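You operate a simulated robot arm through the tools that you are given. There is no shell and no other tool. Be economical: measure what you need, move in short steps, check, and stop when the job is done.

The job below is to be done with a simulated two-armed robot. You get a single attempt, and the scene is never put back.

JOB
Open the lines drawer, take the teal reel on the island bench top and put it away in the inside of the lines drawer and shut the drawer again. Push the blue glass door shut. Open the fittings drawer, take the tape roll from the inside of the fittings drawer and leave it on the table half by the side bench and shut the drawer again. Put the 3 mm tin from the side bench top on the orange tray and the 5 mm tin on top of the flask there. Fetch the round cover from the back bench top and set it on the steel dish. The order is free.

Only the result counts: the job must be done as asked and must still hold three seconds after the hand-in. Knocking over, shifting, dropping, spilling or breaking anything else fails it. A push-on lid holds only when it is set on centred and level and pressed home; a screw cap is set on level and turned clockwise until tight.

ROBOT AND FRAMES
Two 7-joint arms with three-finger grippers on one trunk, on a base that drives. Base frame: it is fixed to the floor where the robot stands at the start and does not move with it; the origin is under the middle of the robot, x ahead of it, y to its left, z up; the surface under the hand at the start is at about z = 85. Readings come in cm, degrees, newtons and seconds.
The left shoulder is at the start at [6.2, 12.6, 123.5], the right one opposite. With the tool pointing down near the work surface each hand reaches from about 36 to 82 cm from the robot's upright axis, wherever it stands, measured 20 degrees to its own side. Places, roughly: blue glass door [-70, 210, 140]; fittings drawer [40, 50, 70]; flask [200, -175, 100]; inside of the lines drawer [80, 20, 60]; lines drawer [70, 10, 70]; orange tray (23x13x3 cm) [210, -160, 90]; round cover (8x8x4 cm) [180, -190, 90]; steel dish (10x10x3 cm) [30, 60, 90]; table half by the side bench [-50, -110, 80]; tape roll (6x6x2 cm) [40, 60, 60]; teal reel (6x6x4 cm) [-140, 70, 90]; tin [175, -150, 100]. Payload 2.94 kg a hand.
The tool frame of a hand sits at the grasp point between the pads (the TCP): z along the fingers, y along the line on which they close. The tips reach 3 cm beyond it. The gripper opens to 12.8 cm. The gripper's body begins 9.3 cm behind the TCP.
Orientation is that of the tool frame in the base frame, as a unit quaternion [x, y, z, w]. With the fingers straight down and closing along the base's y, the tool's x points along the base's -x, its y along +y and its z along -z.

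CONTROLS
- The arms move only by the tool apply_moves. It takes "left_targets", "right_targets" or both (then of equal length, played together; a hand with none holds still); each is a list of rows, each a list of 7 numbers: the shift along the base's x, y, z in cm, then the turn, a rotation vector about the base's x, y, z in degrees, then the gripper command, from -1 (fully open) to 1 (shut), values between in proportion. In form: [[dx, dy, dz, ax, ay, az, claw], ...]. A call has 1 to 20 rows; each row shifts and turns the commanded pose from where the row before left it. Each row takes 0.2 s and may step no farther than 5 cm and 8.6 degrees from the row before; otherwise, or with a gripper value out of range, the whole call is refused. Where a pose cannot be reached the arm comes as near as it can. A force on the tool above 40 N (or 10 N above the force at the start of the call, whichever is more), or a blocked arm, ends the call early, and 0.2 s more pass. Each finger halts on what it meets, pressing with about 29 N; the grip force reading is that of the motor and also rises with nothing between the fingers. The clock runs only during rows and for 0.2 s after the last one: add rows that do not move to give the fingers time. It gives the time, the measured TCP pose, the force on the tool (base axes), the opening and the grip force at its end, in the units of the frame above (readings bear some noise), with the torque about the TCP (base axes, N m) and any sound that the robot's microphone picked up.
- Cameras (640 x 400 px; columns grow to the right, rows downward): "scene" is now at [15.33, -0.08, 136.29]; the picture's right is [-0.04, -1.00, 0.00], its down [-0.90, 0.04, -0.42] and it looks along [0.42, -0.02, -0.91] (base axes); focal length 214 px, centre (320, 200). "left" rides on the left gripper at [6.9, 1.5, -12] in its tool frame; the picture's right is [-0.22, 0.98, 0.00], its down [-0.82, -0.18, -0.54] and it looks along [-0.53, -0.12, 0.84] (tool axes); focal length 251 px, centre (320, 200). "right" rides on the right gripper at [6.9, -1.5, -12] in its tool frame; the picture's right is [0.21, 0.98, 0.00], its down [-0.82, 0.18, -0.54] and it looks along [-0.53, 0.12, 0.84] (tool axes); focal length 251 px, centre (320, 200). There is no depth. A picture from a camera that has moved, and an enlarged one, comes with that camera's place and axes in the base frame and with its lens.
- snapshot(camera): a new picture of that camera. No time passes.
- lift_body(by): slides the trunk up (or, below 0, down) by that many cm; the arms and the scene camera ride with it, the base frame stays. It gives what a move gives, with no picture.
- roll_base(legs): drives the robot by 1 to 6 legs, each [ahead, left, turn to the left] in cm, cm and degrees, along the robot's own axes; the way and the turn of a leg run together, so that a leg with both is an arc; at most 150 cm and 180 degrees a leg. The arms and the cameras ride along, it lands a little off, and it stops where it bumps. It gives what a move gives.
- aim_head(pan, tilt): turns the head with the scene camera to pan (to the left, within 80 degrees either way) and tilt (down, from -29 to 69), counted from straight ahead of the robot. It gives what a move gives.
- enlarge(camera, box): a new picture of the part [left, top, right, bottom] of that camera's present view, enlarged. No time passes.
- sign_off(): hands the job in; it is judged then, once.

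Work in short steps. Places have to be worked out from the pictures, the camera data and where the tool is seen: move nearer, look again, correct. Check each grasp and each placing, and mend what went wrong. You have 217 turns and 208 pictures in all, those below and enlarged ones among them. Open the grippers and draw the arms clear of the work before you hand the job in, unless the task says otherwise.

The tools are called after "Emit:" as name(argument=value, ...) on one line, values as JSON. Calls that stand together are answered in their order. apply_moves: Moves the arms, as the interface text tells. Its arguments: {"type":"object","properties":{"left_targets":{"type":"array","items":{"type":"array","items":{"type":"number"}}},"right_targets":{"type":"array","items":{"type":"array","items":{"type":"number"}}}},"required":[]} The other tools are called the same way: lift_body (by) slides the trunk up or down; roll_base (legs) drives the base; aim_head (pan, tilt) turns the head that bears the scene camera; snapshot (camera) takes a picture; enlarge (camera, box) takes an enlarged picture of a part of a camera's view; sign_off () hands the job in.

At the start:

```text
t: 0.0
left_tcp_pos: [31.58, 47.52, 111.58]
left_tcp_rot: [0.0, 1.0, 0.0, 0.0]
left_contact_force: [0.5, 0.2, 0.3]
left_moment: [-0.03, -0.03, 0.01]
left_gripper_width: 12.81
left_gripper_force: 0.0
right_tcp_pos: [54.41, 6.23, 106.23]
right_tcp_rot: [0.0, 1.0, 0.001, 0.002]
right_contact_force: [-0.6, 0.3, 0.5]
right_moment: [-0.02, 0.0, 0.01]
right_gripper_width: 12.81
right_gripper_force: 0.0
trunk travel left (down, up): [-45.0, 9.7]
robot x, y, heading: [0.17, 0.25, 0.0]
head pan, tilt: [-2.4, 64.9]
```

scene: 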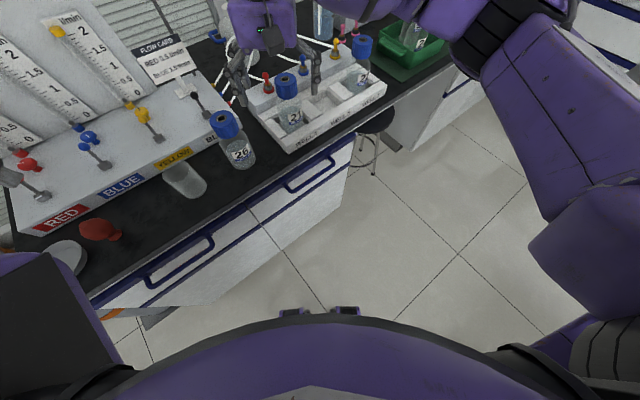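
right: 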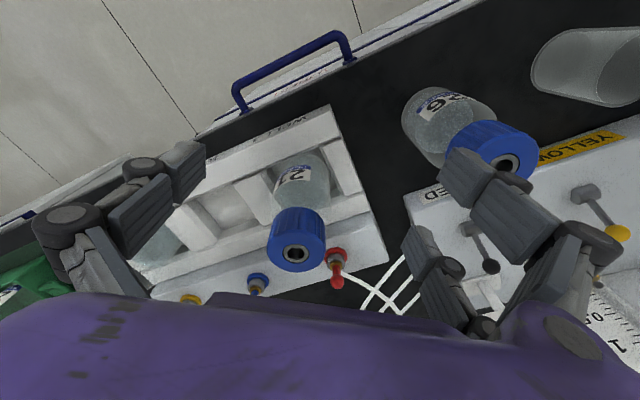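
left: 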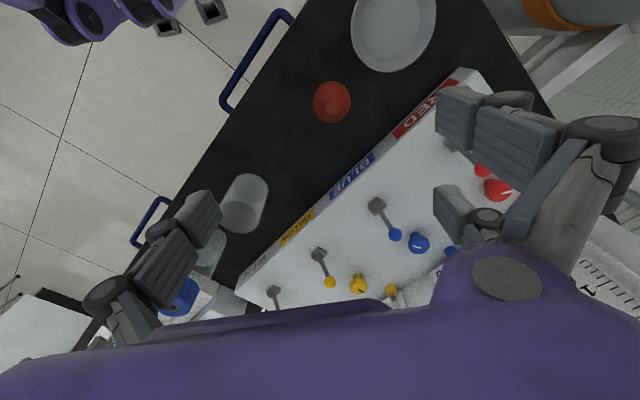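

The bench ahead runs diagonally, with two drawers in view. I look around with the head first.

Emit:
aim_head(pan=0, tilt=35)

Emit:
snapshot(camera="scene")

Emit:
aim_head(pan=70, tilt=25)

Emit:
snapshot(camera="scene")

Emit:
aim_head(pan=-60, tilt=25)

Emit:
snapshot(camera="scene")

```text
t: 0.9
left_tcp_pos: [31.67, 47.42, 111.63]
left_tcp_rot: [-0.001, 1.0, 0.0, 0.0]
left_contact_force: [-0.2, 0.1, -0.2]
left_moment: [-0.02, -0.05, -0.01]
left_gripper_width: 12.8
left_gripper_force: 0.1
right_tcp_pos: [54.42, 6.34, 106.16]
right_tcp_rot: [0.0, 1.0, 0.001, 0.001]
right_contact_force: [-0.9, 0.6, 0.2]
right_moment: [0.01, 0.01, 0.0]
right_gripper_width: 12.79
right_gripper_force: 0.0
trunk travel left (down, up): [-45.0, 9.7]
robot x, y, heading: [0.14, 0.44, -0.4]
head pan, tilt: [0.0, 35.0]
```

```text
204 pictures are left
camera scene: at [18.05, 0.18, 140.26], right [0.0, -1.0, 0.0], down [-0.57, 0.0, -0.82], along [0.82, 0.0, -0.57], focal length 214 px, centre (320, 200)
```

scene: 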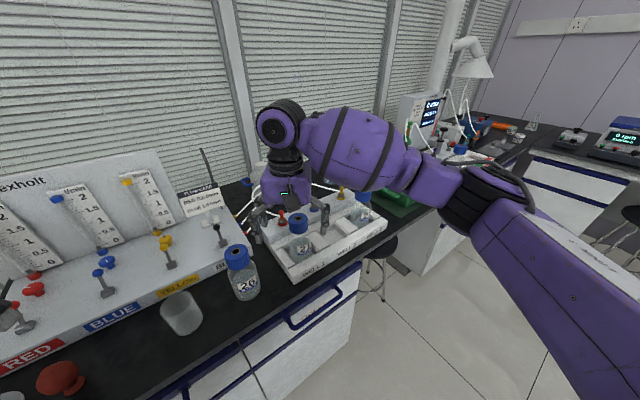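

```text
t: 2.4
left_tcp_pos: [31.56, 47.46, 111.52]
left_tcp_rot: [0.0, 1.0, 0.001, 0.0]
left_contact_force: [0.5, 0.6, 1.1]
left_moment: [0.02, 0.01, 0.01]
left_gripper_width: 12.79
left_gripper_force: 0.0
right_tcp_pos: [54.5, 6.25, 106.2]
right_tcp_rot: [0.0, 1.0, -0.001, 0.001]
right_contact_force: [-1.4, -0.4, 0.1]
right_moment: [0.03, 0.0, 0.04]
right_gripper_width: 12.81
right_gripper_force: 0.1
trunk travel left (down, up): [-45.0, 9.7]
robot x, y, heading: [-0.57, 0.07, -0.1]
head pan, tilt: [70.0, 25.0]
```

```text
203 pictures are left
camera scene: at [12.41, 8.83, 141.84], right [0.94, -0.34, 0.0], down [-0.14, -0.4, -0.91], along [0.31, 0.85, -0.42], focal length 214 px, centre (320, 200)
```

scene: 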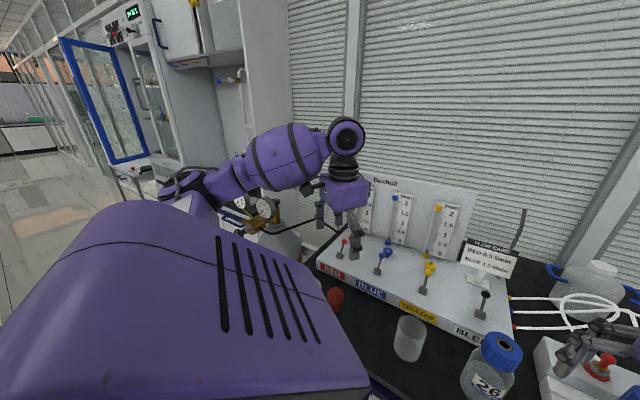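

```text
t: 4.5
left_tcp_pos: [31.66, 47.45, 111.67]
left_tcp_rot: [0.0, 1.0, -0.001, 0.0]
left_contact_force: [1.3, -0.1, -0.8]
left_moment: [-0.02, -0.02, 0.0]
left_gripper_width: 12.81
left_gripper_force: 0.1
right_tcp_pos: [54.47, 6.32, 106.25]
right_tcp_rot: [0.0, 1.0, 0.0, 0.001]
right_contact_force: [-0.4, 0.4, -0.5]
right_moment: [0.0, -0.06, -0.02]
right_gripper_width: 12.81
right_gripper_force: 0.1
trunk travel left (down, up): [-45.0, 9.7]
robot x, y, heading: [0.12, -0.33, 0.0]
head pan, tilt: [-60.0, 25.0]
```

```text
202 pictures are left
camera scene: at [13.86, -7.8, 141.84], right [-0.87, -0.5, 0.0], down [-0.21, 0.37, -0.91], along [0.45, -0.78, -0.42], focal length 214 px, centre (320, 200)
```

scene: 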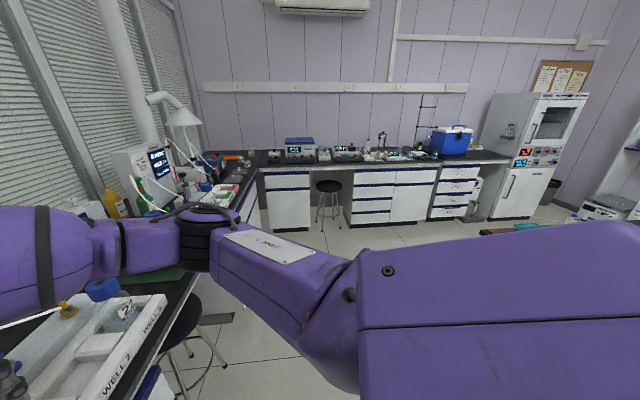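

The drawers sit ahead with outward normal about (-0.82,-0.57), so I will want a heading of about 35°. I back away straight first to get the hands clear of the bench.

Emit:
roll_base(legs=[[-25, 0, 0]])

Emit:
aim_head(pan=75, tilt=30)

Emit:
snapshot(camera="scene")

Emit:
aim_head(pan=-80, tilt=30)

Emit:
snapshot(camera="scene")

```text
t: 6.3
left_tcp_pos: [6.79, 47.33, 111.68]
left_tcp_rot: [-0.001, 1.0, -0.001, 0.0]
left_contact_force: [-0.5, -0.3, -0.1]
left_moment: [-0.02, -0.02, -0.01]
left_gripper_width: 12.78
left_gripper_force: 0.1
right_tcp_pos: [29.79, 6.34, 106.29]
right_tcp_rot: [-0.001, 1.0, 0.001, 0.0]
right_contact_force: [0.7, -0.8, -1.1]
right_moment: [0.01, -0.01, -0.03]
right_gripper_width: 12.81
right_gripper_force: 0.0
trunk travel left (down, up): [-45.0, 9.7]
robot x, y, heading: [-24.58, 0.38, 0.1]
head pan, tilt: [-60.0, 25.0]
```

```text
t: 8.4
left_tcp_pos: [6.84, 47.54, 111.58]
left_tcp_rot: [-0.001, 1.0, 0.0, 0.0]
left_contact_force: [0.4, -0.3, -0.5]
left_moment: [0.03, 0.0, 0.0]
left_gripper_width: 12.81
left_gripper_force: 0.0
right_tcp_pos: [29.81, 6.41, 106.16]
right_tcp_rot: [-0.002, 1.0, 0.001, 0.001]
right_contact_force: [-0.2, -0.4, -0.8]
right_moment: [-0.02, 0.0, 0.01]
right_gripper_width: 12.79
right_gripper_force: 0.1
trunk travel left (down, up): [-45.0, 9.7]
robot x, y, heading: [-24.95, -0.18, 0.3]
head pan, tilt: [75.0, 30.0]
```

```text
201 pictures are left
camera scene: at [-13.12, 8.91, 141.04], right [0.97, -0.26, 0.0], down [-0.13, -0.48, -0.87], along [0.22, 0.84, -0.5], focal length 214 px, centre (320, 200)
```

scene: 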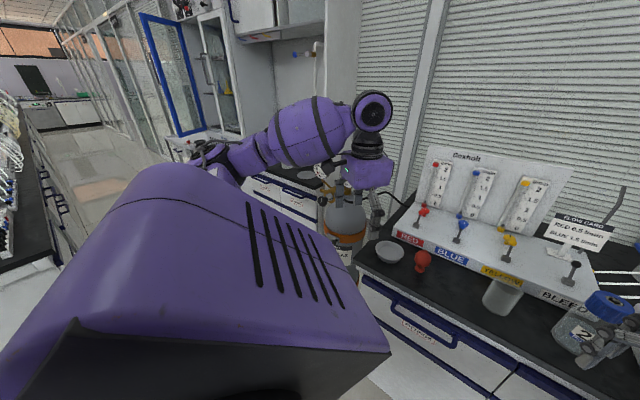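

```text
t: 10.8
left_tcp_pos: [6.78, 47.5, 111.61]
left_tcp_rot: [0.0, 1.0, 0.0, 0.0]
left_contact_force: [0.7, 0.0, -0.2]
left_moment: [0.02, 0.0, 0.01]
left_gripper_width: 12.77
left_gripper_force: 0.0
right_tcp_pos: [29.79, 6.3, 106.22]
right_tcp_rot: [0.0, 1.0, 0.0, 0.0]
right_contact_force: [0.1, 0.8, 0.0]
right_moment: [0.01, -0.03, 0.03]
right_gripper_width: 12.8
right_gripper_force: 0.0
trunk travel left (down, up): [-45.0, 9.7]
robot x, y, heading: [-24.6, -0.03, 0.1]
head pan, tilt: [-80.0, 30.0]
```

```text
200 pictures are left
camera scene: at [-13.85, -8.73, 141.04], right [-0.98, -0.18, 0.0], down [-0.09, 0.49, -0.87], along [0.15, -0.85, -0.5], focal length 214 px, centre (320, 200)
```

scene: 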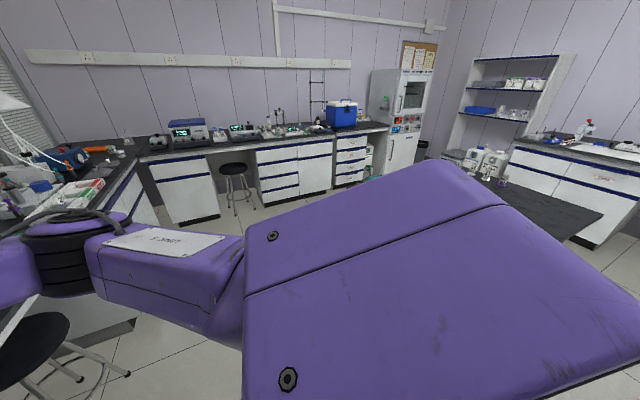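

I bring both hands in close before turning, so they sweep nothing.

Emit:
apply_moves(left_targets=[[1, -3, 0.5, 0, 0, 0, -1], [1, -4, 0.5, 0, 0, 0, -1], [1, -4, 0.5, 0, 0, 0, -1], [1, -4, 0.5, 0, 0, 0, -1], [1, -4, 0.5, 0, 0, 0, -1], [1, -4, 0.5, 0, 0, 0, -1], [1, -4, 0.5, 0, 0, 0, -1], [1, -4, 0.5, 0, 0, 0, -1]], right_targets=[[-1, -4, 1, 0, 0, 0, -1], [-1, -4, 1, 0, 0, 0, -1], [-1, -4, 1, 0, 0, 0, -1], [-1, -4, 1, 0, 0, 0, -1], [-2, -3, 1, 0, 0, 0, -1], [-2, -3, 1, 0, 0, 0, -1], [-2, -3, 1, 0, 0, 0, -1], [-2, -2, 1, 0, 0, 0, -1]])

Emit:
aim_head(pan=45, tilt=40)

Emit:
snapshot(camera="scene")

```text
t: 12.7
left_tcp_pos: [14.73, 16.2, 115.65]
left_tcp_rot: [-0.001, 1.0, 0.001, 0.0]
left_contact_force: [-0.3, -0.5, -0.5]
left_moment: [0.05, -0.02, -0.03]
left_gripper_width: 12.79
left_gripper_force: 0.0
right_tcp_pos: [17.71, -20.73, 114.24]
right_tcp_rot: [-0.001, 1.0, 0.001, 0.0]
right_contact_force: [-0.7, 0.2, 0.7]
right_moment: [0.03, -0.01, 0.02]
right_gripper_width: 12.79
right_gripper_force: 0.1
trunk travel left (down, up): [-45.0, 9.7]
robot x, y, heading: [-24.86, -0.2, 0.3]
head pan, tilt: [-80.0, 30.0]
```

```text
t: 14.7
left_tcp_pos: [14.93, 16.5, 115.68]
left_tcp_rot: [-0.001, 1.0, 0.0, -0.001]
left_contact_force: [0.2, 0.3, -0.9]
left_moment: [0.03, 0.01, 0.0]
left_gripper_width: 12.79
left_gripper_force: 0.1
right_tcp_pos: [17.88, -20.56, 114.12]
right_tcp_rot: [0.0, 1.0, -0.001, 0.001]
right_contact_force: [-0.3, -1.4, -0.3]
right_moment: [-0.01, 0.01, -0.04]
right_gripper_width: 12.81
right_gripper_force: 0.0
trunk travel left (down, up): [-45.0, 9.7]
robot x, y, heading: [-24.51, 0.26, 0.1]
head pan, tilt: [45.0, 40.0]
```

```text
199 pictures are left
camera scene: at [-9.44, 6.19, 139.51], right [0.71, -0.71, 0.0], down [-0.45, -0.46, -0.77], along [0.54, 0.54, -0.64], focal length 214 px, centre (320, 200)
```

scene: 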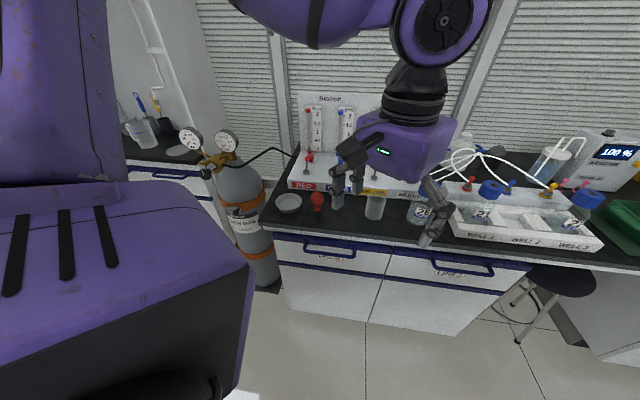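

Now I turn left to view the island and the blue door.

Emit:
roll_base(legs=[[0, 0, 110]])

Emit:
aim_head(pan=0, tilt=20)

Emit:
snapshot(camera="scene")

Emit:
aim_head(pan=70, tilt=25)

Emit:
snapshot(camera="scene")

Emit:
aim_head(pan=-40, tilt=25)

Emit:
snapshot(camera="scene")

```text
t: 19.7
left_tcp_pos: [-53.88, 31.41, 115.69]
left_tcp_rot: [0.82, -0.572, 0.0, 0.0]
left_contact_force: [-0.6, -0.5, -0.5]
left_moment: [0.0, -0.01, 0.03]
left_gripper_width: 12.78
left_gripper_force: 0.1
right_tcp_pos: [-19.97, 46.93, 114.18]
right_tcp_rot: [0.82, -0.573, -0.001, -0.001]
right_contact_force: [-0.3, -0.2, -0.1]
right_moment: [0.03, -0.01, -0.01]
right_gripper_width: 12.81
right_gripper_force: 0.0
trunk travel left (down, up): [-45.0, 9.7]
robot x, y, heading: [-24.48, -0.07, 110.0]
head pan, tilt: [45.0, 40.0]
```

```text
t: 20.8
left_tcp_pos: [-53.68, 31.47, 115.67]
left_tcp_rot: [0.82, -0.572, 0.0, 0.0]
left_contact_force: [-0.6, -0.4, 0.3]
left_moment: [0.0, 0.03, -0.01]
left_gripper_width: 12.82
left_gripper_force: 0.2
right_tcp_pos: [-19.93, 46.94, 114.04]
right_tcp_rot: [0.82, -0.573, -0.001, 0.0]
right_contact_force: [-0.1, 0.5, -0.3]
right_moment: [-0.03, 0.03, 0.02]
right_gripper_width: 12.8
right_gripper_force: 0.1
trunk travel left (down, up): [-45.0, 9.7]
robot x, y, heading: [-24.53, -0.3, 110.0]
head pan, tilt: [0.0, 20.0]
```

```text
198 pictures are left
camera scene: at [-30.89, 17.4, 142.64], right [0.94, 0.35, 0.0], down [0.12, -0.32, -0.94], along [-0.33, 0.88, -0.34], focal length 214 px, centre (320, 200)
```

scene: 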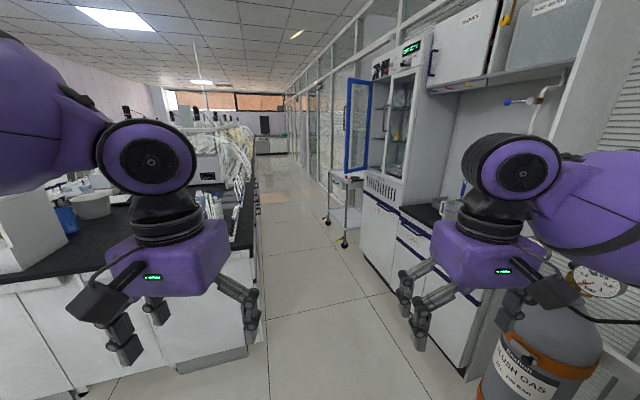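

```text
t: 22.2
left_tcp_pos: [-53.71, 31.5, 115.66]
left_tcp_rot: [0.82, -0.572, 0.0, 0.001]
left_contact_force: [1.0, -0.1, 0.0]
left_moment: [0.03, -0.02, -0.01]
left_gripper_width: 12.8
left_gripper_force: 0.0
right_tcp_pos: [-19.94, 47.0, 114.18]
right_tcp_rot: [0.82, -0.572, -0.001, 0.0]
right_contact_force: [-0.8, -0.2, 0.3]
right_moment: [-0.03, -0.03, -0.02]
right_gripper_width: 12.8
right_gripper_force: 0.1
trunk travel left (down, up): [-45.0, 9.7]
robot x, y, heading: [-24.61, -0.34, 110.3]
head pan, tilt: [70.0, 25.0]
```

```text
197 pictures are left
camera scene: at [-36.87, 8.64, 141.84], right [0.0, 1.0, 0.0], down [0.42, 0.0, -0.91], along [-0.91, 0.0, -0.42], focal length 214 px, centre (320, 200)
```

scene: 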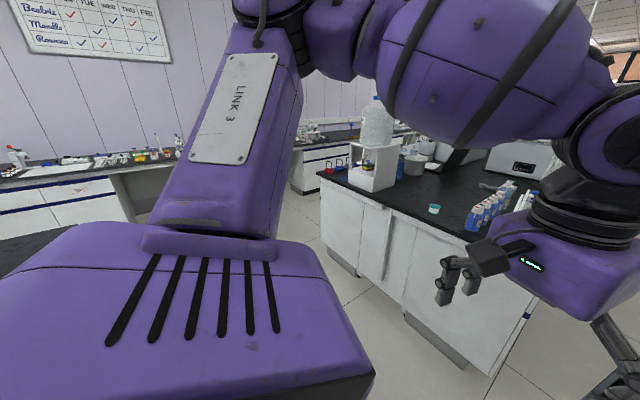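

```text
t: 24.1
left_tcp_pos: [-53.71, 31.5, 115.59]
left_tcp_rot: [0.82, -0.572, 0.0, 0.0]
left_contact_force: [-1.3, -0.2, 0.1]
left_moment: [0.02, 0.0, -0.02]
left_gripper_width: 12.82
left_gripper_force: 0.0
right_tcp_pos: [-20.0, 46.81, 114.19]
right_tcp_rot: [0.82, -0.572, -0.001, -0.001]
right_contact_force: [-0.2, -0.5, -0.7]
right_moment: [0.01, 0.0, 0.0]
right_gripper_width: 12.81
right_gripper_force: 0.1
trunk travel left (down, up): [-45.0, 9.7]
robot x, y, heading: [-24.45, -0.17, 110.5]
head pan, tilt: [-40.0, 25.0]
```

```text
196 pictures are left
camera scene: at [-24.55, 17.34, 141.84], right [0.94, -0.34, 0.0], down [-0.14, -0.4, -0.91], along [0.31, 0.85, -0.42], focal length 214 px, centre (320, 200)
```

scene: 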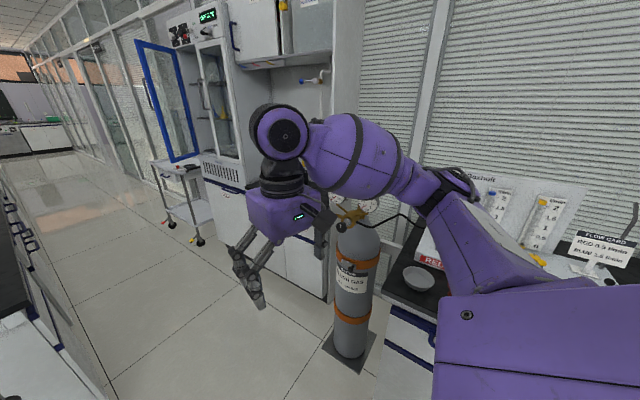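

The teal reel is seen near [-140,70,89], on an island whose edge runs at about 35°. I drive to face it at heading 125.

Emit:
roll_base(legs=[[0, 0, 14.7], [40, 33, 0]])

Emit:
aim_head(pan=25, tilt=35)

Emit:
snapshot(camera="scene")

```text
t: 28.5
left_tcp_pos: [-110.77, 36.53, 115.59]
left_tcp_rot: [0.887, -0.462, 0.001, 0.0]
left_contact_force: [0.7, 0.5, -0.3]
left_moment: [0.03, 0.01, -0.01]
left_gripper_width: 12.81
left_gripper_force: 0.1
right_tcp_pos: [-81.88, 60.29, 114.16]
right_tcp_rot: [0.887, -0.461, -0.001, 0.0]
right_contact_force: [0.3, 0.6, 0.7]
right_moment: [-0.02, 0.02, 0.01]
right_gripper_width: 12.8
right_gripper_force: 0.0
trunk travel left (down, up): [-45.0, 9.7]
robot x, y, heading: [-74.47, 13.34, 125.0]
head pan, tilt: [-40.0, 25.0]
```

```text
t: 29.8
left_tcp_pos: [-110.54, 36.56, 115.66]
left_tcp_rot: [0.887, -0.461, 0.0, 0.001]
left_contact_force: [0.3, -0.2, 0.2]
left_moment: [0.04, 0.02, 0.03]
left_gripper_width: 12.81
left_gripper_force: 0.1
right_tcp_pos: [-81.97, 60.29, 114.13]
right_tcp_rot: [0.887, -0.462, -0.001, -0.001]
right_contact_force: [0.3, -0.3, 0.4]
right_moment: [0.0, -0.01, 0.03]
right_gripper_width: 12.81
right_gripper_force: 0.0
trunk travel left (down, up): [-45.0, 9.7]
robot x, y, heading: [-74.54, 13.52, 125.1]
head pan, tilt: [25.0, 35.0]
```

```text
195 pictures are left
camera scene: at [-87.15, 25.68, 140.26], right [0.5, 0.87, 0.0], down [0.5, -0.29, -0.82], along [-0.71, 0.41, -0.57], focal length 214 px, centre (320, 200)
```

scene: 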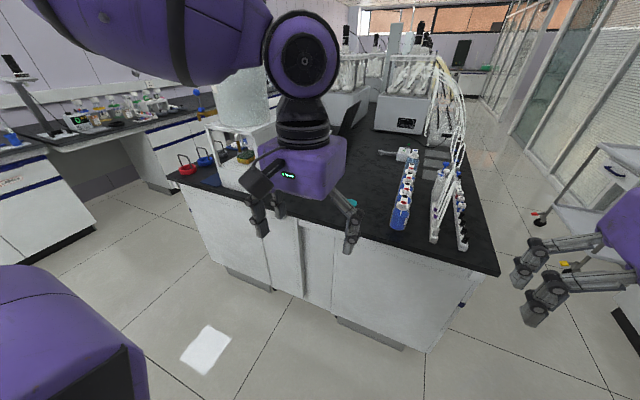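

The island edge is about 12 cm in front of the reel. I look with the left hand camera.

Emit:
snapshot(camera="left")

```text
194 pictures are left
camera left: at [-107.97, 30.14, 127.7], right [-0.92, -0.39, 0.0], down [-0.32, 0.78, 0.54], along [-0.21, 0.5, -0.84], focal length 251 px, centre (320, 200)
```

left: 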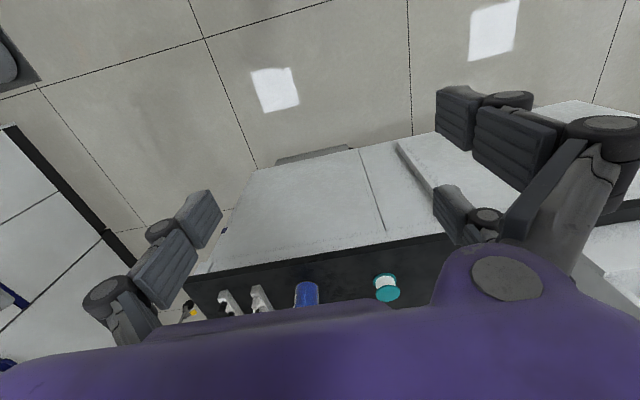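

The reel stands at about [-142.5,71.5] with its top near 89. I shift the right hand further to the right and drive ahead 24.

Emit:
apply_moves(right_targets=[[3.5, 2.4, 0, 0, 0, 0, -1], [3.5, 2.4, 0, 0, 0, 0, -1], [3.5, 2.4, 0, 0, 0, 0, -1], [0, 0, 0, 0, 0, 0, -1]])

Emit:
roll_base(legs=[[24, 0, 0]])

Emit:
snapshot(camera="left")

Emit:
snapshot(camera="scene")

```text
t: 30.8
left_tcp_pos: [-110.78, 36.66, 115.67]
left_tcp_rot: [0.888, -0.461, -0.001, 0.001]
left_contact_force: [-0.4, 0.6, -0.4]
left_moment: [-0.02, -0.01, 0.0]
left_gripper_width: 12.79
left_gripper_force: 0.1
right_tcp_pos: [-71.59, 67.32, 113.93]
right_tcp_rot: [0.888, -0.46, 0.001, 0.0]
right_contact_force: [-0.1, 0.5, 0.3]
right_moment: [0.0, -0.02, 0.01]
right_gripper_width: 12.79
right_gripper_force: 0.0
trunk travel left (down, up): [-45.0, 9.7]
robot x, y, heading: [-74.25, 13.65, 125.3]
head pan, tilt: [25.0, 35.0]
```

```text
t: 32.6
left_tcp_pos: [-124.28, 55.59, 115.61]
left_tcp_rot: [0.889, -0.458, 0.0, 0.0]
left_contact_force: [-0.2, 0.0, 0.5]
left_moment: [0.02, 0.01, 0.0]
left_gripper_width: 12.81
left_gripper_force: 0.2
right_tcp_pos: [-85.48, 86.77, 113.94]
right_tcp_rot: [0.889, -0.459, -0.001, 0.0]
right_contact_force: [-0.2, 0.5, 0.4]
right_moment: [0.04, 0.03, 0.0]
right_gripper_width: 12.8
right_gripper_force: 0.1
trunk travel left (down, up): [-45.0, 9.7]
robot x, y, heading: [-87.88, 33.17, 125.4]
head pan, tilt: [25.0, 35.0]
```

```text
193 pictures are left
camera left: at [-121.71, 49.26, 127.72], right [-0.92, -0.39, 0.0], down [-0.33, 0.77, 0.54], along [-0.21, 0.5, -0.84], focal length 251 px, centre (320, 200)
```

left: 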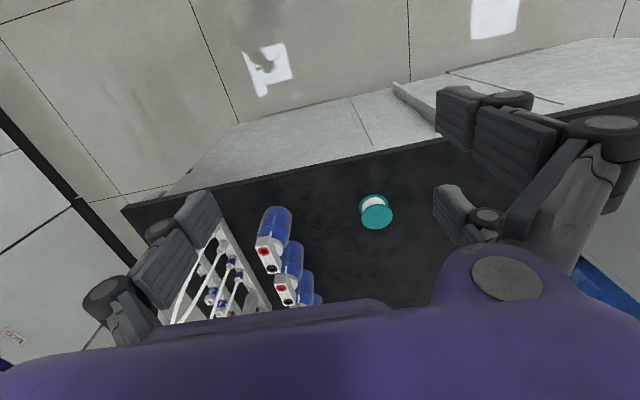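

```text
192 pictures are left
camera scene: at [-100.86, 44.89, 140.27], right [0.49, 0.87, 0.0], down [0.5, -0.28, -0.82], along [-0.71, 0.4, -0.57], focal length 214 px, centre (320, 200)
```

scene: 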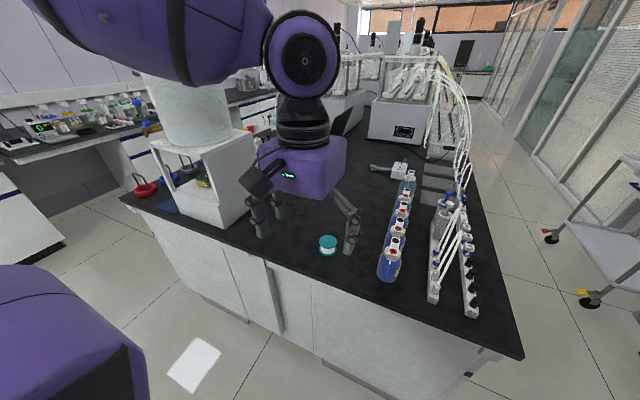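

Both cameras agree the reel is at [-142.8,71.1]. I move the left hand over it, opening to 9.5 cm.

Emit:
apply_moves(left_targets=[[-3.1, 2.6, -2.5, 0, 0, 0, -0.5], [-3.1, 2.6, -2.5, 0, 0, 0, -0.5], [-3.1, 2.6, -2.5, 0, 0, 0, -0.5], [-3.1, 2.6, -2.5, 0, 0, 0, -0.5], [-3.1, 2.6, -2.5, 0, 0, 0, -0.5], [-3.0, 2.5, -2.5, 0, 0, 0, -0.5], [0, 0, 0, 0, 0, 0, -0.5]])

Emit:
snapshot(camera="left")

```text
t: 34.2
left_tcp_pos: [-141.0, 69.16, 102.71]
left_tcp_rot: [0.889, -0.458, -0.001, 0.0]
left_contact_force: [-0.3, -0.9, -0.3]
left_moment: [0.01, 0.0, 0.02]
left_gripper_width: 9.59
left_gripper_force: 0.0
left hand out of reach, approached as far as the arm can: row 6
right_tcp_pos: [-85.52, 86.72, 114.02]
right_tcp_rot: [0.889, -0.458, -0.001, 0.0]
right_contact_force: [-0.8, -0.4, 0.0]
right_moment: [0.02, -0.03, 0.03]
right_gripper_width: 12.81
right_gripper_force: 0.0
trunk travel left (down, up): [-45.0, 9.7]
robot x, y, heading: [-88.4, 33.02, 125.5]
head pan, tilt: [25.0, 35.0]
```

```text
191 pictures are left
camera left: at [-138.2, 62.78, 114.77], right [-0.92, -0.39, 0.0], down [-0.33, 0.77, 0.54], along [-0.21, 0.5, -0.84], focal length 251 px, centre (320, 200)
```

left: 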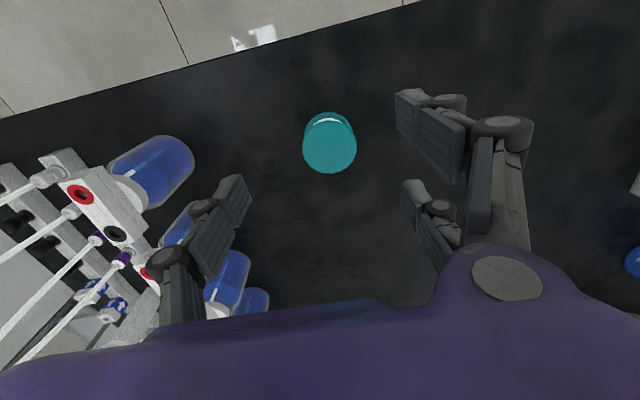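

The reel's place is confirmed, but the arm stopped near its limit. I drive 5 cm closer and correct the hand.

Emit:
roll_base(legs=[[6, 0, 0]])

Emit:
apply_moves(left_targets=[[0, 0, 0, 0, 0, 0, -0.5]])

```text
t: 35.2
left_tcp_pos: [-144.21, 73.95, 102.63]
left_tcp_rot: [0.889, -0.459, -0.001, 0.0]
left_contact_force: [0.1, -0.3, -0.3]
left_moment: [-0.04, 0.0, 0.05]
left_gripper_width: 9.63
left_gripper_force: 0.0
right_tcp_pos: [-88.95, 91.53, 113.9]
right_tcp_rot: [0.888, -0.459, -0.001, 0.0]
right_contact_force: [0.3, 1.1, -0.2]
right_moment: [-0.06, -0.01, 0.0]
right_gripper_width: 12.79
right_gripper_force: 0.1
trunk travel left (down, up): [-45.0, 9.7]
robot x, y, heading: [-91.58, 37.72, 125.3]
head pan, tilt: [25.0, 35.0]
```

```text
t: 35.6
left_tcp_pos: [-144.27, 73.79, 102.77]
left_tcp_rot: [0.889, -0.459, -0.001, -0.001]
left_contact_force: [-0.5, -0.7, 0.2]
left_moment: [0.02, 0.01, -0.01]
left_gripper_width: 9.6
left_gripper_force: 0.0
right_tcp_pos: [-88.8, 91.35, 114.01]
right_tcp_rot: [0.889, -0.459, -0.001, -0.001]
right_contact_force: [-0.6, -0.7, -0.4]
right_moment: [0.08, 0.04, 0.02]
right_gripper_width: 12.8
right_gripper_force: 0.1
trunk travel left (down, up): [-45.0, 9.7]
robot x, y, heading: [-91.52, 37.46, 125.3]
head pan, tilt: [25.0, 35.0]
```

Now shift by (1.3,-2.5) and descend.

Emit:
apply_moves(left_targets=[[0.7, -1.3, -3, 0, 0, 0, -0.5], [0.6, -1.2, -3, 0, 0, 0, -0.5], [0, 0, -3, 0, 0, 0, -0.5], [0, 0, -2, 0, 0, 0, -0.5], [0, 0, -1, 0, 0, 0, -0.5], [0, 0, 0, 0, 0, 0, -0.5]])

Emit:
snapshot(camera="left")

```text
t: 37.0
left_tcp_pos: [-143.07, 70.6, 91.18]
left_tcp_rot: [0.889, -0.459, -0.002, -0.002]
left_contact_force: [0.6, 1.0, -0.6]
left_moment: [0.02, 0.0, -0.04]
left_gripper_width: 9.61
left_gripper_force: 0.0
left hand out of reach, approached as far as the arm can: row 4, 5
right_tcp_pos: [-88.87, 91.55, 113.87]
right_tcp_rot: [0.889, -0.458, -0.001, -0.001]
right_contact_force: [-0.1, 1.1, 0.2]
right_moment: [-0.03, 0.04, 0.02]
right_gripper_width: 12.8
right_gripper_force: 0.1
trunk travel left (down, up): [-45.0, 9.7]
robot x, y, heading: [-91.41, 37.76, 125.3]
head pan, tilt: [25.0, 35.0]
```

```text
190 pictures are left
camera left: at [-140.36, 64.1, 103.23], right [-0.92, -0.39, 0.0], down [-0.33, 0.77, 0.54], along [-0.21, 0.5, -0.84], focal length 251 px, centre (320, 200)
```

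left: 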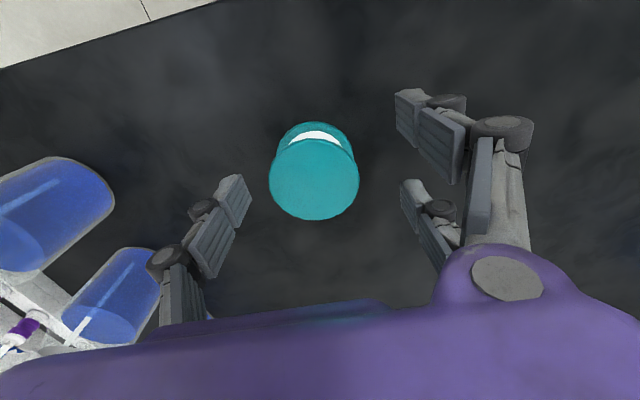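

The hand is nearly centred; the rest of the descent comes from the trunk.

Emit:
lift_body(by=-2.4)

Emit:
apply_moves(left_targets=[[0, 0, 0, 0, 0, 0, 0.3], [0, 0, 0, 0, 0, 0, 0.3], [0, 0, 0, 0, 0, 0, 0.5]])

```text
t: 37.7
left_tcp_pos: [-143.14, 70.47, 88.91]
left_tcp_rot: [0.888, -0.459, -0.001, -0.001]
left_contact_force: [-0.3, 0.9, 0.3]
left_moment: [0.01, 0.02, 0.01]
left_gripper_width: 9.61
left_gripper_force: 0.1
right_tcp_pos: [-88.92, 91.48, 111.57]
right_tcp_rot: [0.889, -0.458, -0.001, 0.0]
right_contact_force: [-0.2, 0.3, 0.1]
right_moment: [0.02, 0.0, 0.03]
right_gripper_width: 12.79
right_gripper_force: 0.2
trunk travel left (down, up): [-42.6, 12.1]
robot x, y, heading: [-91.71, 37.52, 125.3]
head pan, tilt: [25.0, 35.0]
```

```text
t: 38.5
left_tcp_pos: [-143.15, 70.59, 88.96]
left_tcp_rot: [0.889, -0.458, 0.0, 0.0]
left_contact_force: [-0.3, -0.6, 0.9]
left_moment: [0.01, -0.06, 0.01]
left_gripper_width: 5.53
left_gripper_force: 29.2
right_tcp_pos: [-88.95, 91.55, 111.63]
right_tcp_rot: [0.888, -0.459, -0.002, 0.0]
right_contact_force: [-0.7, -0.3, -0.8]
right_moment: [0.02, -0.02, 0.01]
right_gripper_width: 12.81
right_gripper_force: 0.0
trunk travel left (down, up): [-42.6, 12.1]
robot x, y, heading: [-91.6, 37.66, 125.4]
head pan, tilt: [25.0, 35.0]
```

It is gripped at 5.5 cm. I lift with the trunk and then check.

Emit:
lift_body(by=12)

Emit:
snapshot(camera="left")

```text
t: 40.0
left_tcp_pos: [-143.97, 71.8, 117.63]
left_tcp_rot: [0.879, -0.454, -0.131, -0.068]
left_contact_force: [0.3, -1.0, -0.2]
left_moment: [-0.01, 0.01, 0.01]
left_gripper_width: 5.55
left_gripper_force: 28.8
right_tcp_pos: [-88.97, 91.59, 123.36]
right_tcp_rot: [0.889, -0.458, 0.001, -0.001]
right_contact_force: [0.0, 0.2, 0.0]
right_moment: [-0.05, -0.02, -0.02]
right_gripper_width: 12.8
right_gripper_force: 0.0
trunk travel left (down, up): [-54.6, 0.1]
robot x, y, heading: [-91.01, 37.77, 125.4]
head pan, tilt: [25.0, 35.0]
```

```text
189 pictures are left
camera left: at [-139.42, 62.68, 127.17], right [-0.92, -0.4, 0.06], down [-0.22, 0.62, 0.76], along [-0.34, 0.68, -0.65], focal length 251 px, centre (320, 200)
```

left: 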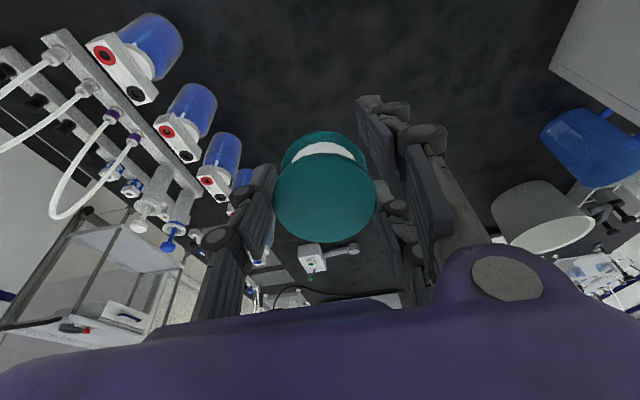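

The reel is held; the wrist tilted as the arm left its limit. I back off from the island and then re-level.

Emit:
roll_base(legs=[[-35, 0, 0]])

Emit:
apply_moves(left_targets=[[1, -1.4, 0, 0, 0, 0, 0.5], [1, -1.4, 0, 0, 0, 0, 0.5]])

```text
t: 42.2
left_tcp_pos: [-123.87, 43.54, 117.82]
left_tcp_rot: [0.878, -0.456, -0.132, -0.069]
left_contact_force: [-0.2, -0.2, 0.1]
left_moment: [-0.02, -0.01, 0.0]
left_gripper_width: 5.51
left_gripper_force: 29.4
right_tcp_pos: [-68.65, 63.31, 123.52]
right_tcp_rot: [0.888, -0.46, -0.001, 0.0]
right_contact_force: [0.3, 0.5, -0.2]
right_moment: [-0.05, 0.0, 0.01]
right_gripper_width: 12.78
right_gripper_force: 0.1
trunk travel left (down, up): [-54.6, 0.1]
robot x, y, heading: [-71.61, 9.51, 125.1]
head pan, tilt: [25.0, 35.0]
```

```text
t: 42.8
left_tcp_pos: [-121.79, 40.67, 117.97]
left_tcp_rot: [0.878, -0.455, -0.133, -0.069]
left_contact_force: [0.1, -1.1, 0.2]
left_moment: [0.04, 0.02, 0.0]
left_gripper_width: 5.54
left_gripper_force: 29.2
right_tcp_pos: [-68.7, 63.12, 123.61]
right_tcp_rot: [0.888, -0.461, -0.001, 0.0]
right_contact_force: [-0.5, 0.2, 0.0]
right_moment: [0.0, 0.01, -0.02]
right_gripper_width: 12.82
right_gripper_force: 0.1
trunk travel left (down, up): [-54.6, 0.1]
robot x, y, heading: [-71.44, 9.38, 125.2]
head pan, tilt: [25.0, 35.0]
```

I level the wrist and tuck the hand in.

Emit:
apply_moves(left_targets=[[3.6, -1.9, 0, -4.7, -3.3, 0, 0.5], [3.6, -1.9, 0, -4.7, -3.3, 0, 0.5], [3.6, -1.9, 0, -4.65, -3.3, 0, 0.5], [3.5, -2, 0, 0, 0, 0, 0.5], [0, 0, 0, 0, 0, 0, 0.5]])

```text
t: 44.0
left_tcp_pos: [-107.33, 33.26, 117.77]
left_tcp_rot: [0.888, -0.46, 0.002, 0.0]
left_contact_force: [-0.4, -0.8, -1.0]
left_moment: [-0.01, -0.03, 0.01]
left_gripper_width: 5.58
left_gripper_force: 28.9
right_tcp_pos: [-68.71, 63.16, 123.54]
right_tcp_rot: [0.887, -0.461, 0.0, -0.001]
right_contact_force: [-0.5, -0.1, 0.4]
right_moment: [0.04, -0.04, -0.05]
right_gripper_width: 12.79
right_gripper_force: 0.1
trunk travel left (down, up): [-54.6, 0.1]
robot x, y, heading: [-71.32, 9.52, 125.1]
head pan, tilt: [25.0, 35.0]
```

Now I drive to the lines drawer, facing the bench at 35°.

Emit:
roll_base(legs=[[0, 0, -90], [29, -59, 0]])

Emit:
aim_head(pan=0, tilt=45)

Emit:
snapshot(camera="scene")

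```text
t: 53.6
left_tcp_pos: [10.91, 14.29, 117.74]
left_tcp_rot: [-0.31, 0.951, 0.0, 0.0]
left_contact_force: [-0.5, 0.3, -0.9]
left_moment: [0.05, -0.02, -0.03]
left_gripper_width: 5.53
left_gripper_force: 28.8
right_tcp_pos: [41.37, -23.76, 123.56]
right_tcp_rot: [-0.311, 0.95, 0.001, 0.001]
right_contact_force: [-0.9, 1.0, -0.8]
right_moment: [-0.03, -0.02, 0.01]
right_gripper_width: 12.8
right_gripper_force: 0.0
trunk travel left (down, up): [-54.6, 0.1]
robot x, y, heading: [-12.03, -21.84, 36.2]
head pan, tilt: [25.0, 35.0]
```

```text
t: 54.5
left_tcp_pos: [10.91, 14.26, 117.73]
left_tcp_rot: [-0.31, 0.951, -0.001, 0.0]
left_contact_force: [0.3, -0.5, -0.1]
left_moment: [-0.02, 0.01, 0.01]
left_gripper_width: 5.56
left_gripper_force: 29.3
right_tcp_pos: [41.47, -23.79, 123.55]
right_tcp_rot: [-0.31, 0.951, 0.0, 0.0]
right_contact_force: [0.1, -0.3, 0.0]
right_moment: [0.0, 0.0, 0.03]
right_gripper_width: 12.79
right_gripper_force: 0.0
trunk travel left (down, up): [-54.6, 0.1]
robot x, y, heading: [-12.22, -21.61, 36.0]
head pan, tilt: [0.0, 45.0]
```

```text
188 pictures are left
camera scene: at [-5.37, -16.71, 149.55], right [0.59, -0.81, 0.0], down [-0.57, -0.42, -0.71], along [0.57, 0.42, -0.71], focal length 214 px, centre (320, 200)
```

scene: 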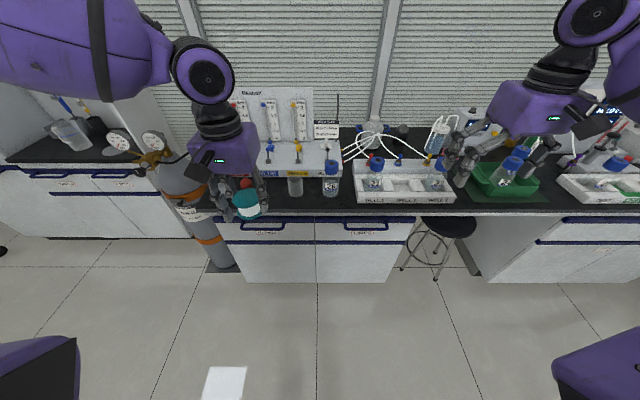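

Emit:
enlarge(camera="scene", box=[210, 200, 430, 290])

```text
2.91 times, centred on (320, 245) of scene
camera zoom: at [-5.37, -16.71, 149.55], right [0.59, -0.81, 0.0], down [-0.57, -0.42, -0.71], along [0.57, 0.42, -0.71], focal length 624 px, centre (320, 69)
```

zoom: 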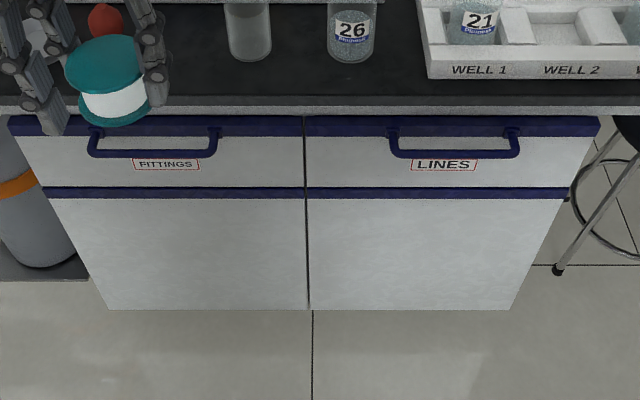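

The lines handle bar is at about [52.6,0.5,74.3]. I lower the trunk, then roll the right wrist 90° and pitch it toward the bench for a grip on the bar.

Emit:
lift_body(by=-25)

Emit:
apply_moves(right_targets=[[0, 0, 0, 0, 0, -8.2, -0.2], [0, 0, 0, 0, 0, -8.2, -0.2], [0, 0, 0, 0, 0, -8.2, -0.2], [0, 0, 0, 0, 0, -8.2, -0.2], [0, 0, 0, 0, 0, -8.2, -0.2], [0, 0, 0, 0, 0, -8.2, -0.2], [0, 0, 0, 0, 0, -8.2, -0.2], [0, 0, 0, 0, 0, -8.2, -0.2], [0, 0, 0, 0, 0, -8.2, -0.2], [0, 0, 0, 0, 0, -8.2, -0.2], [0, 0, 0, 0, 0, -8, -0.2]])

```text
t: 57.0
left_tcp_pos: [10.9, 14.31, 92.79]
left_tcp_rot: [-0.31, 0.951, 0.0, 0.0]
left_contact_force: [0.1, -0.1, 0.1]
left_moment: [0.01, 0.02, 0.0]
left_gripper_width: 5.53
left_gripper_force: 29.2
right_tcp_pos: [41.47, -23.78, 98.65]
right_tcp_rot: [-0.311, 0.951, 0.0, 0.001]
right_contact_force: [0.1, -0.1, 0.8]
right_moment: [0.0, 0.01, -0.01]
right_gripper_width: 12.81
right_gripper_force: 0.1
trunk travel left (down, up): [-29.6, 25.1]
robot x, y, heading: [-11.94, -21.84, 36.2]
head pan, tilt: [0.0, 45.0]
```

```text
t: 59.4
left_tcp_pos: [10.77, 14.31, 92.81]
left_tcp_rot: [-0.309, 0.951, 0.0, 0.0]
left_contact_force: [0.6, -0.2, -0.1]
left_moment: [0.0, 0.02, -0.04]
left_gripper_width: 5.54
left_gripper_force: 29.2
right_tcp_pos: [41.44, -23.75, 98.52]
right_tcp_rot: [0.454, 0.891, 0.0, 0.0]
right_contact_force: [0.1, -0.8, 0.1]
right_moment: [0.03, 0.01, 0.03]
right_gripper_width: 7.68
right_gripper_force: 0.0
trunk travel left (down, up): [-29.6, 25.1]
robot x, y, heading: [-12.26, -21.44, 36.2]
head pan, tilt: [0.0, 45.0]
```

Now pitch the right hand up 60° while moving in front of the handle.

Emit:
apply_moves(right_targets=[[0.09, 2.3, -3.1, 5.05, -6.9, 0, -0.2], [0.09, 2.3, -3.1, 5.05, -6.9, 0, -0.2], [0.09, 2.3, -3.1, 5.05, -6.9, 0, -0.2], [0.09, 2.3, -3.1, 5.05, -6.9, 0, -0.2], [0.09, 2.3, -3.1, 5.05, -6.9, 0, -0.2], [0.09, 2.3, -3.1, 5.05, -6.9, 0, -0.2], [0.09, 2.3, -3.1, 5.05, -6.9, 0, -0.2], [0, 0, 0, 0, 0, 0, -0.2]])

Emit:
snapshot(camera="right")

Emit:
snapshot(camera="scene")

```text
t: 61.2
left_tcp_pos: [10.75, 14.25, 92.83]
left_tcp_rot: [-0.31, 0.951, 0.0, 0.0]
left_contact_force: [-0.2, -0.3, -0.1]
left_moment: [0.05, -0.06, 0.03]
left_gripper_width: 5.52
left_gripper_force: 29.2
right_tcp_pos: [47.21, -12.22, 80.23]
right_tcp_rot: [0.391, 0.772, 0.446, 0.227]
right_contact_force: [-0.1, 0.0, 0.0]
right_moment: [-0.01, -0.02, -0.03]
right_gripper_width: 7.7
right_gripper_force: 0.1
right hand out of reach, approached as far as the arm can: row 4, 5, 6
trunk travel left (down, up): [-29.6, 25.1]
robot x, y, heading: [-12.31, -22.13, 36.3]
head pan, tilt: [0.0, 45.0]
```

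```text
186 pictures are left
camera right: at [34.2, -13.17, 84.75], right [0.27, 0.46, 0.85], down [0.18, -0.89, 0.43], along [0.95, 0.04, -0.32], focal length 251 px, centre (320, 200)
```

right: 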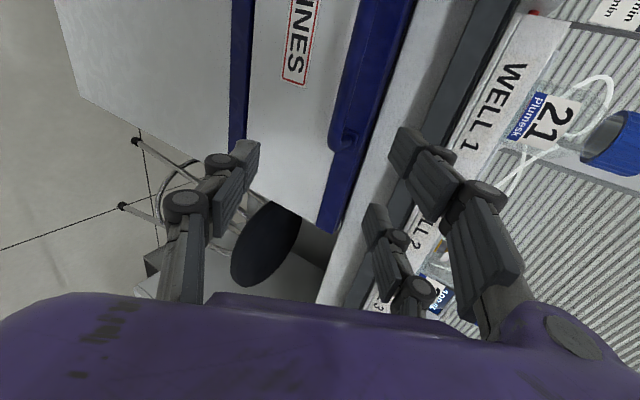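

```text
185 pictures are left
camera scene: at [5.39, -8.84, 122.88], right [0.59, -0.81, 0.0], down [-0.57, -0.42, -0.71], along [0.57, 0.42, -0.71], focal length 214 px, centre (320, 200)
```

scene: 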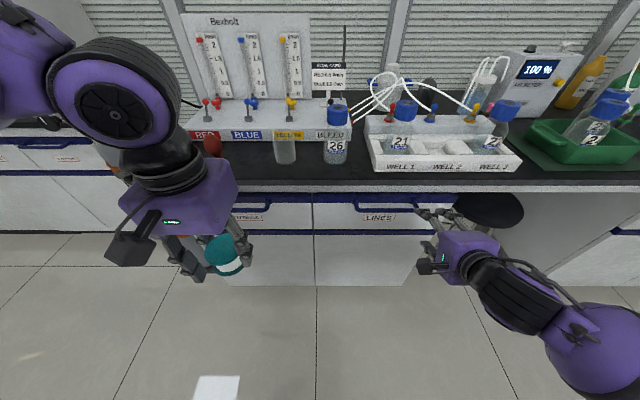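

The hand stopped short of reach laterally. I measure the handle again from this lower viewpoint.

Emit:
enlarge(camera="scene", box=[310, 170, 510, 295])

```text
3.20 times, centred on (410, 232) of scene
camera zoom: at [5.39, -8.84, 122.88], right [0.59, -0.81, 0.0], down [-0.57, -0.42, -0.71], along [0.57, 0.42, -0.71], focal length 686 px, centre (32, 96)
```

zoom: 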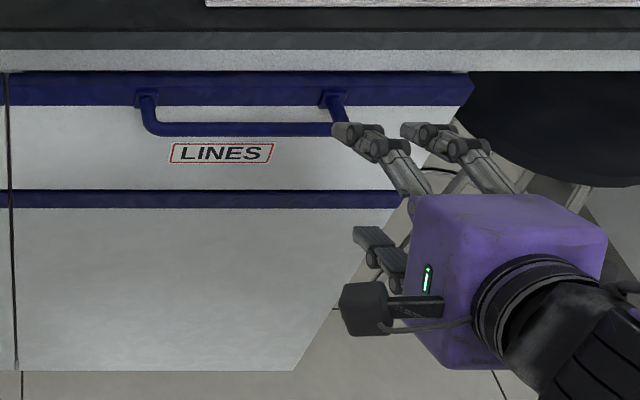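

Handle at f≈65.2 cm ahead of the robot, z≈75. I drive 5 ahead and 4 left so the right hand lines up.

Emit:
roll_base(legs=[[5, 4, 0]])

Emit:
apply_moves(right_targets=[[0, 0, -1.5, 0, 0, 0, -0.2], [0, 0, -1.5, 0, 0, 0, -0.2], [0, 0, -1.5, 0, 0, 0, -0.2], [0, 0, 0, 0, 0, 0, -0.2]])

Emit:
enlarge(camera="scene", box=[310, 170, 510, 295])

Emit:
snapshot(camera="right")

```text
t: 62.3
left_tcp_pos: [12.65, 20.57, 92.81]
left_tcp_rot: [-0.31, 0.951, 0.0, 0.0]
left_contact_force: [0.4, 0.0, -0.7]
left_moment: [-0.02, 0.05, 0.0]
left_gripper_width: 5.51
left_gripper_force: 28.9
right_tcp_pos: [49.08, -5.96, 80.09]
right_tcp_rot: [0.393, 0.773, 0.444, 0.226]
right_contact_force: [-0.4, 0.3, 0.9]
right_moment: [-0.01, 0.0, -0.01]
right_gripper_width: 7.67
right_gripper_force: 0.1
trunk travel left (down, up): [-29.6, 25.1]
robot x, y, heading: [-10.67, -15.26, 36.3]
head pan, tilt: [0.0, 45.0]
```

```text
t: 63.3
left_tcp_pos: [12.45, 20.58, 92.71]
left_tcp_rot: [-0.31, 0.951, -0.001, 0.0]
left_contact_force: [0.2, -0.6, -2.2]
left_moment: [0.01, 0.02, -0.04]
left_gripper_width: 5.52
left_gripper_force: 28.7
right_tcp_pos: [49.19, -6.0, 75.58]
right_tcp_rot: [0.392, 0.773, 0.445, 0.225]
right_contact_force: [0.9, -0.3, 0.6]
right_moment: [-0.02, 0.02, 0.01]
right_gripper_width: 7.66
right_gripper_force: 0.2
trunk travel left (down, up): [-29.6, 25.1]
robot x, y, heading: [-10.36, -15.46, 36.0]
head pan, tilt: [0.0, 45.0]
```

```text
3.20 times, centred on (410, 232) of scene
camera zoom: at [7.25, -2.54, 122.85], right [0.59, -0.81, 0.0], down [-0.57, -0.42, -0.71], along [0.57, 0.42, -0.71], focal length 686 px, centre (32, 96)
```

zoom: 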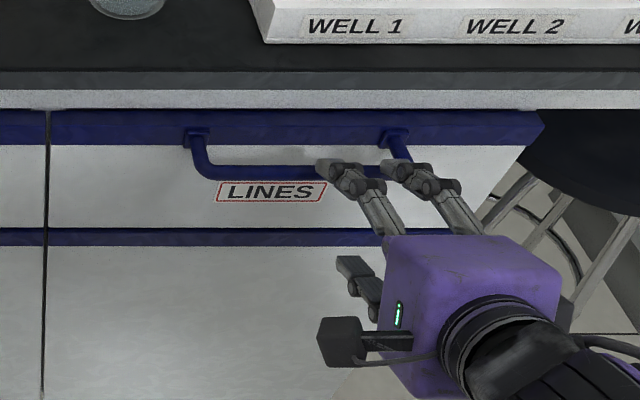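

```text
182 pictures are left
camera right: at [36.13, -6.89, 80.2], right [0.27, 0.46, 0.84], down [0.18, -0.89, 0.43], along [0.95, 0.04, -0.32], focal length 251 px, centre (320, 200)
```

right: 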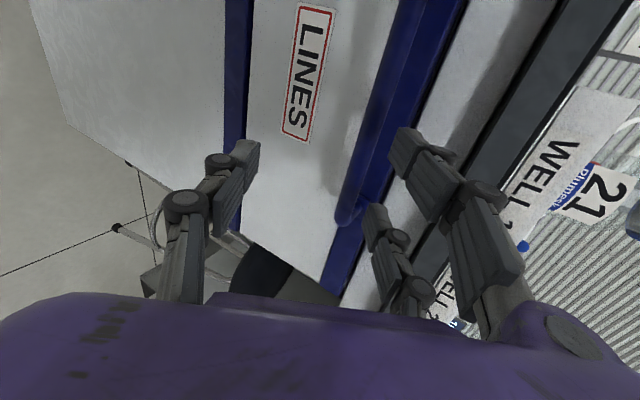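

Bar needs the hand about 5 cm forward; the wrist view suggests the bar is ~1 cm higher than assumed. I advance and look.

Emit:
apply_moves(right_targets=[[1.2, 0.9, 0.5, 0, 0, 0, -0.2], [1.2, 0.9, 0.5, 0, 0, 0, -0.2], [0.8, 0.6, 0, 0, 0, 0, -0.2], [0, 0, 0, 0, 0, 0, -0.2]])

Emit:
snapshot(camera="right")

```text
t: 64.3
left_tcp_pos: [12.57, 20.49, 92.77]
left_tcp_rot: [-0.31, 0.951, 0.0, 0.0]
left_contact_force: [1.2, 1.1, -0.2]
left_moment: [0.0, -0.01, -0.01]
left_gripper_width: 5.53
left_gripper_force: 29.4
right_tcp_pos: [52.27, -3.68, 76.58]
right_tcp_rot: [0.393, 0.773, 0.445, 0.226]
right_contact_force: [0.2, -0.1, 1.0]
right_moment: [-0.01, 0.02, -0.01]
right_gripper_width: 7.71
right_gripper_force: 0.0
trunk travel left (down, up): [-29.6, 25.1]
robot x, y, heading: [-10.88, -15.51, 36.0]
head pan, tilt: [0.0, 45.0]
```

```text
181 pictures are left
camera right: at [39.26, -4.59, 81.18], right [0.27, 0.46, 0.84], down [0.18, -0.89, 0.43], along [0.95, 0.04, -0.32], focal length 251 px, centre (320, 200)
```

right: 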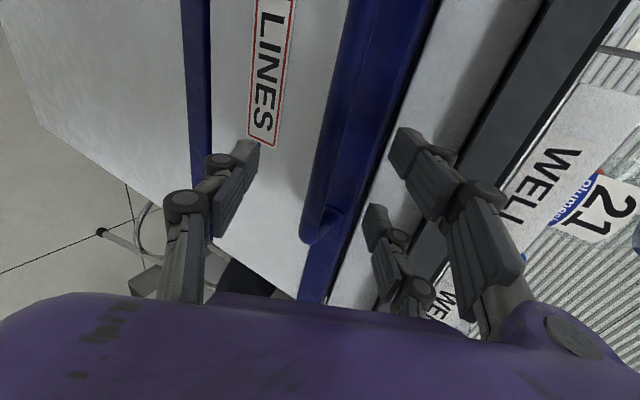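

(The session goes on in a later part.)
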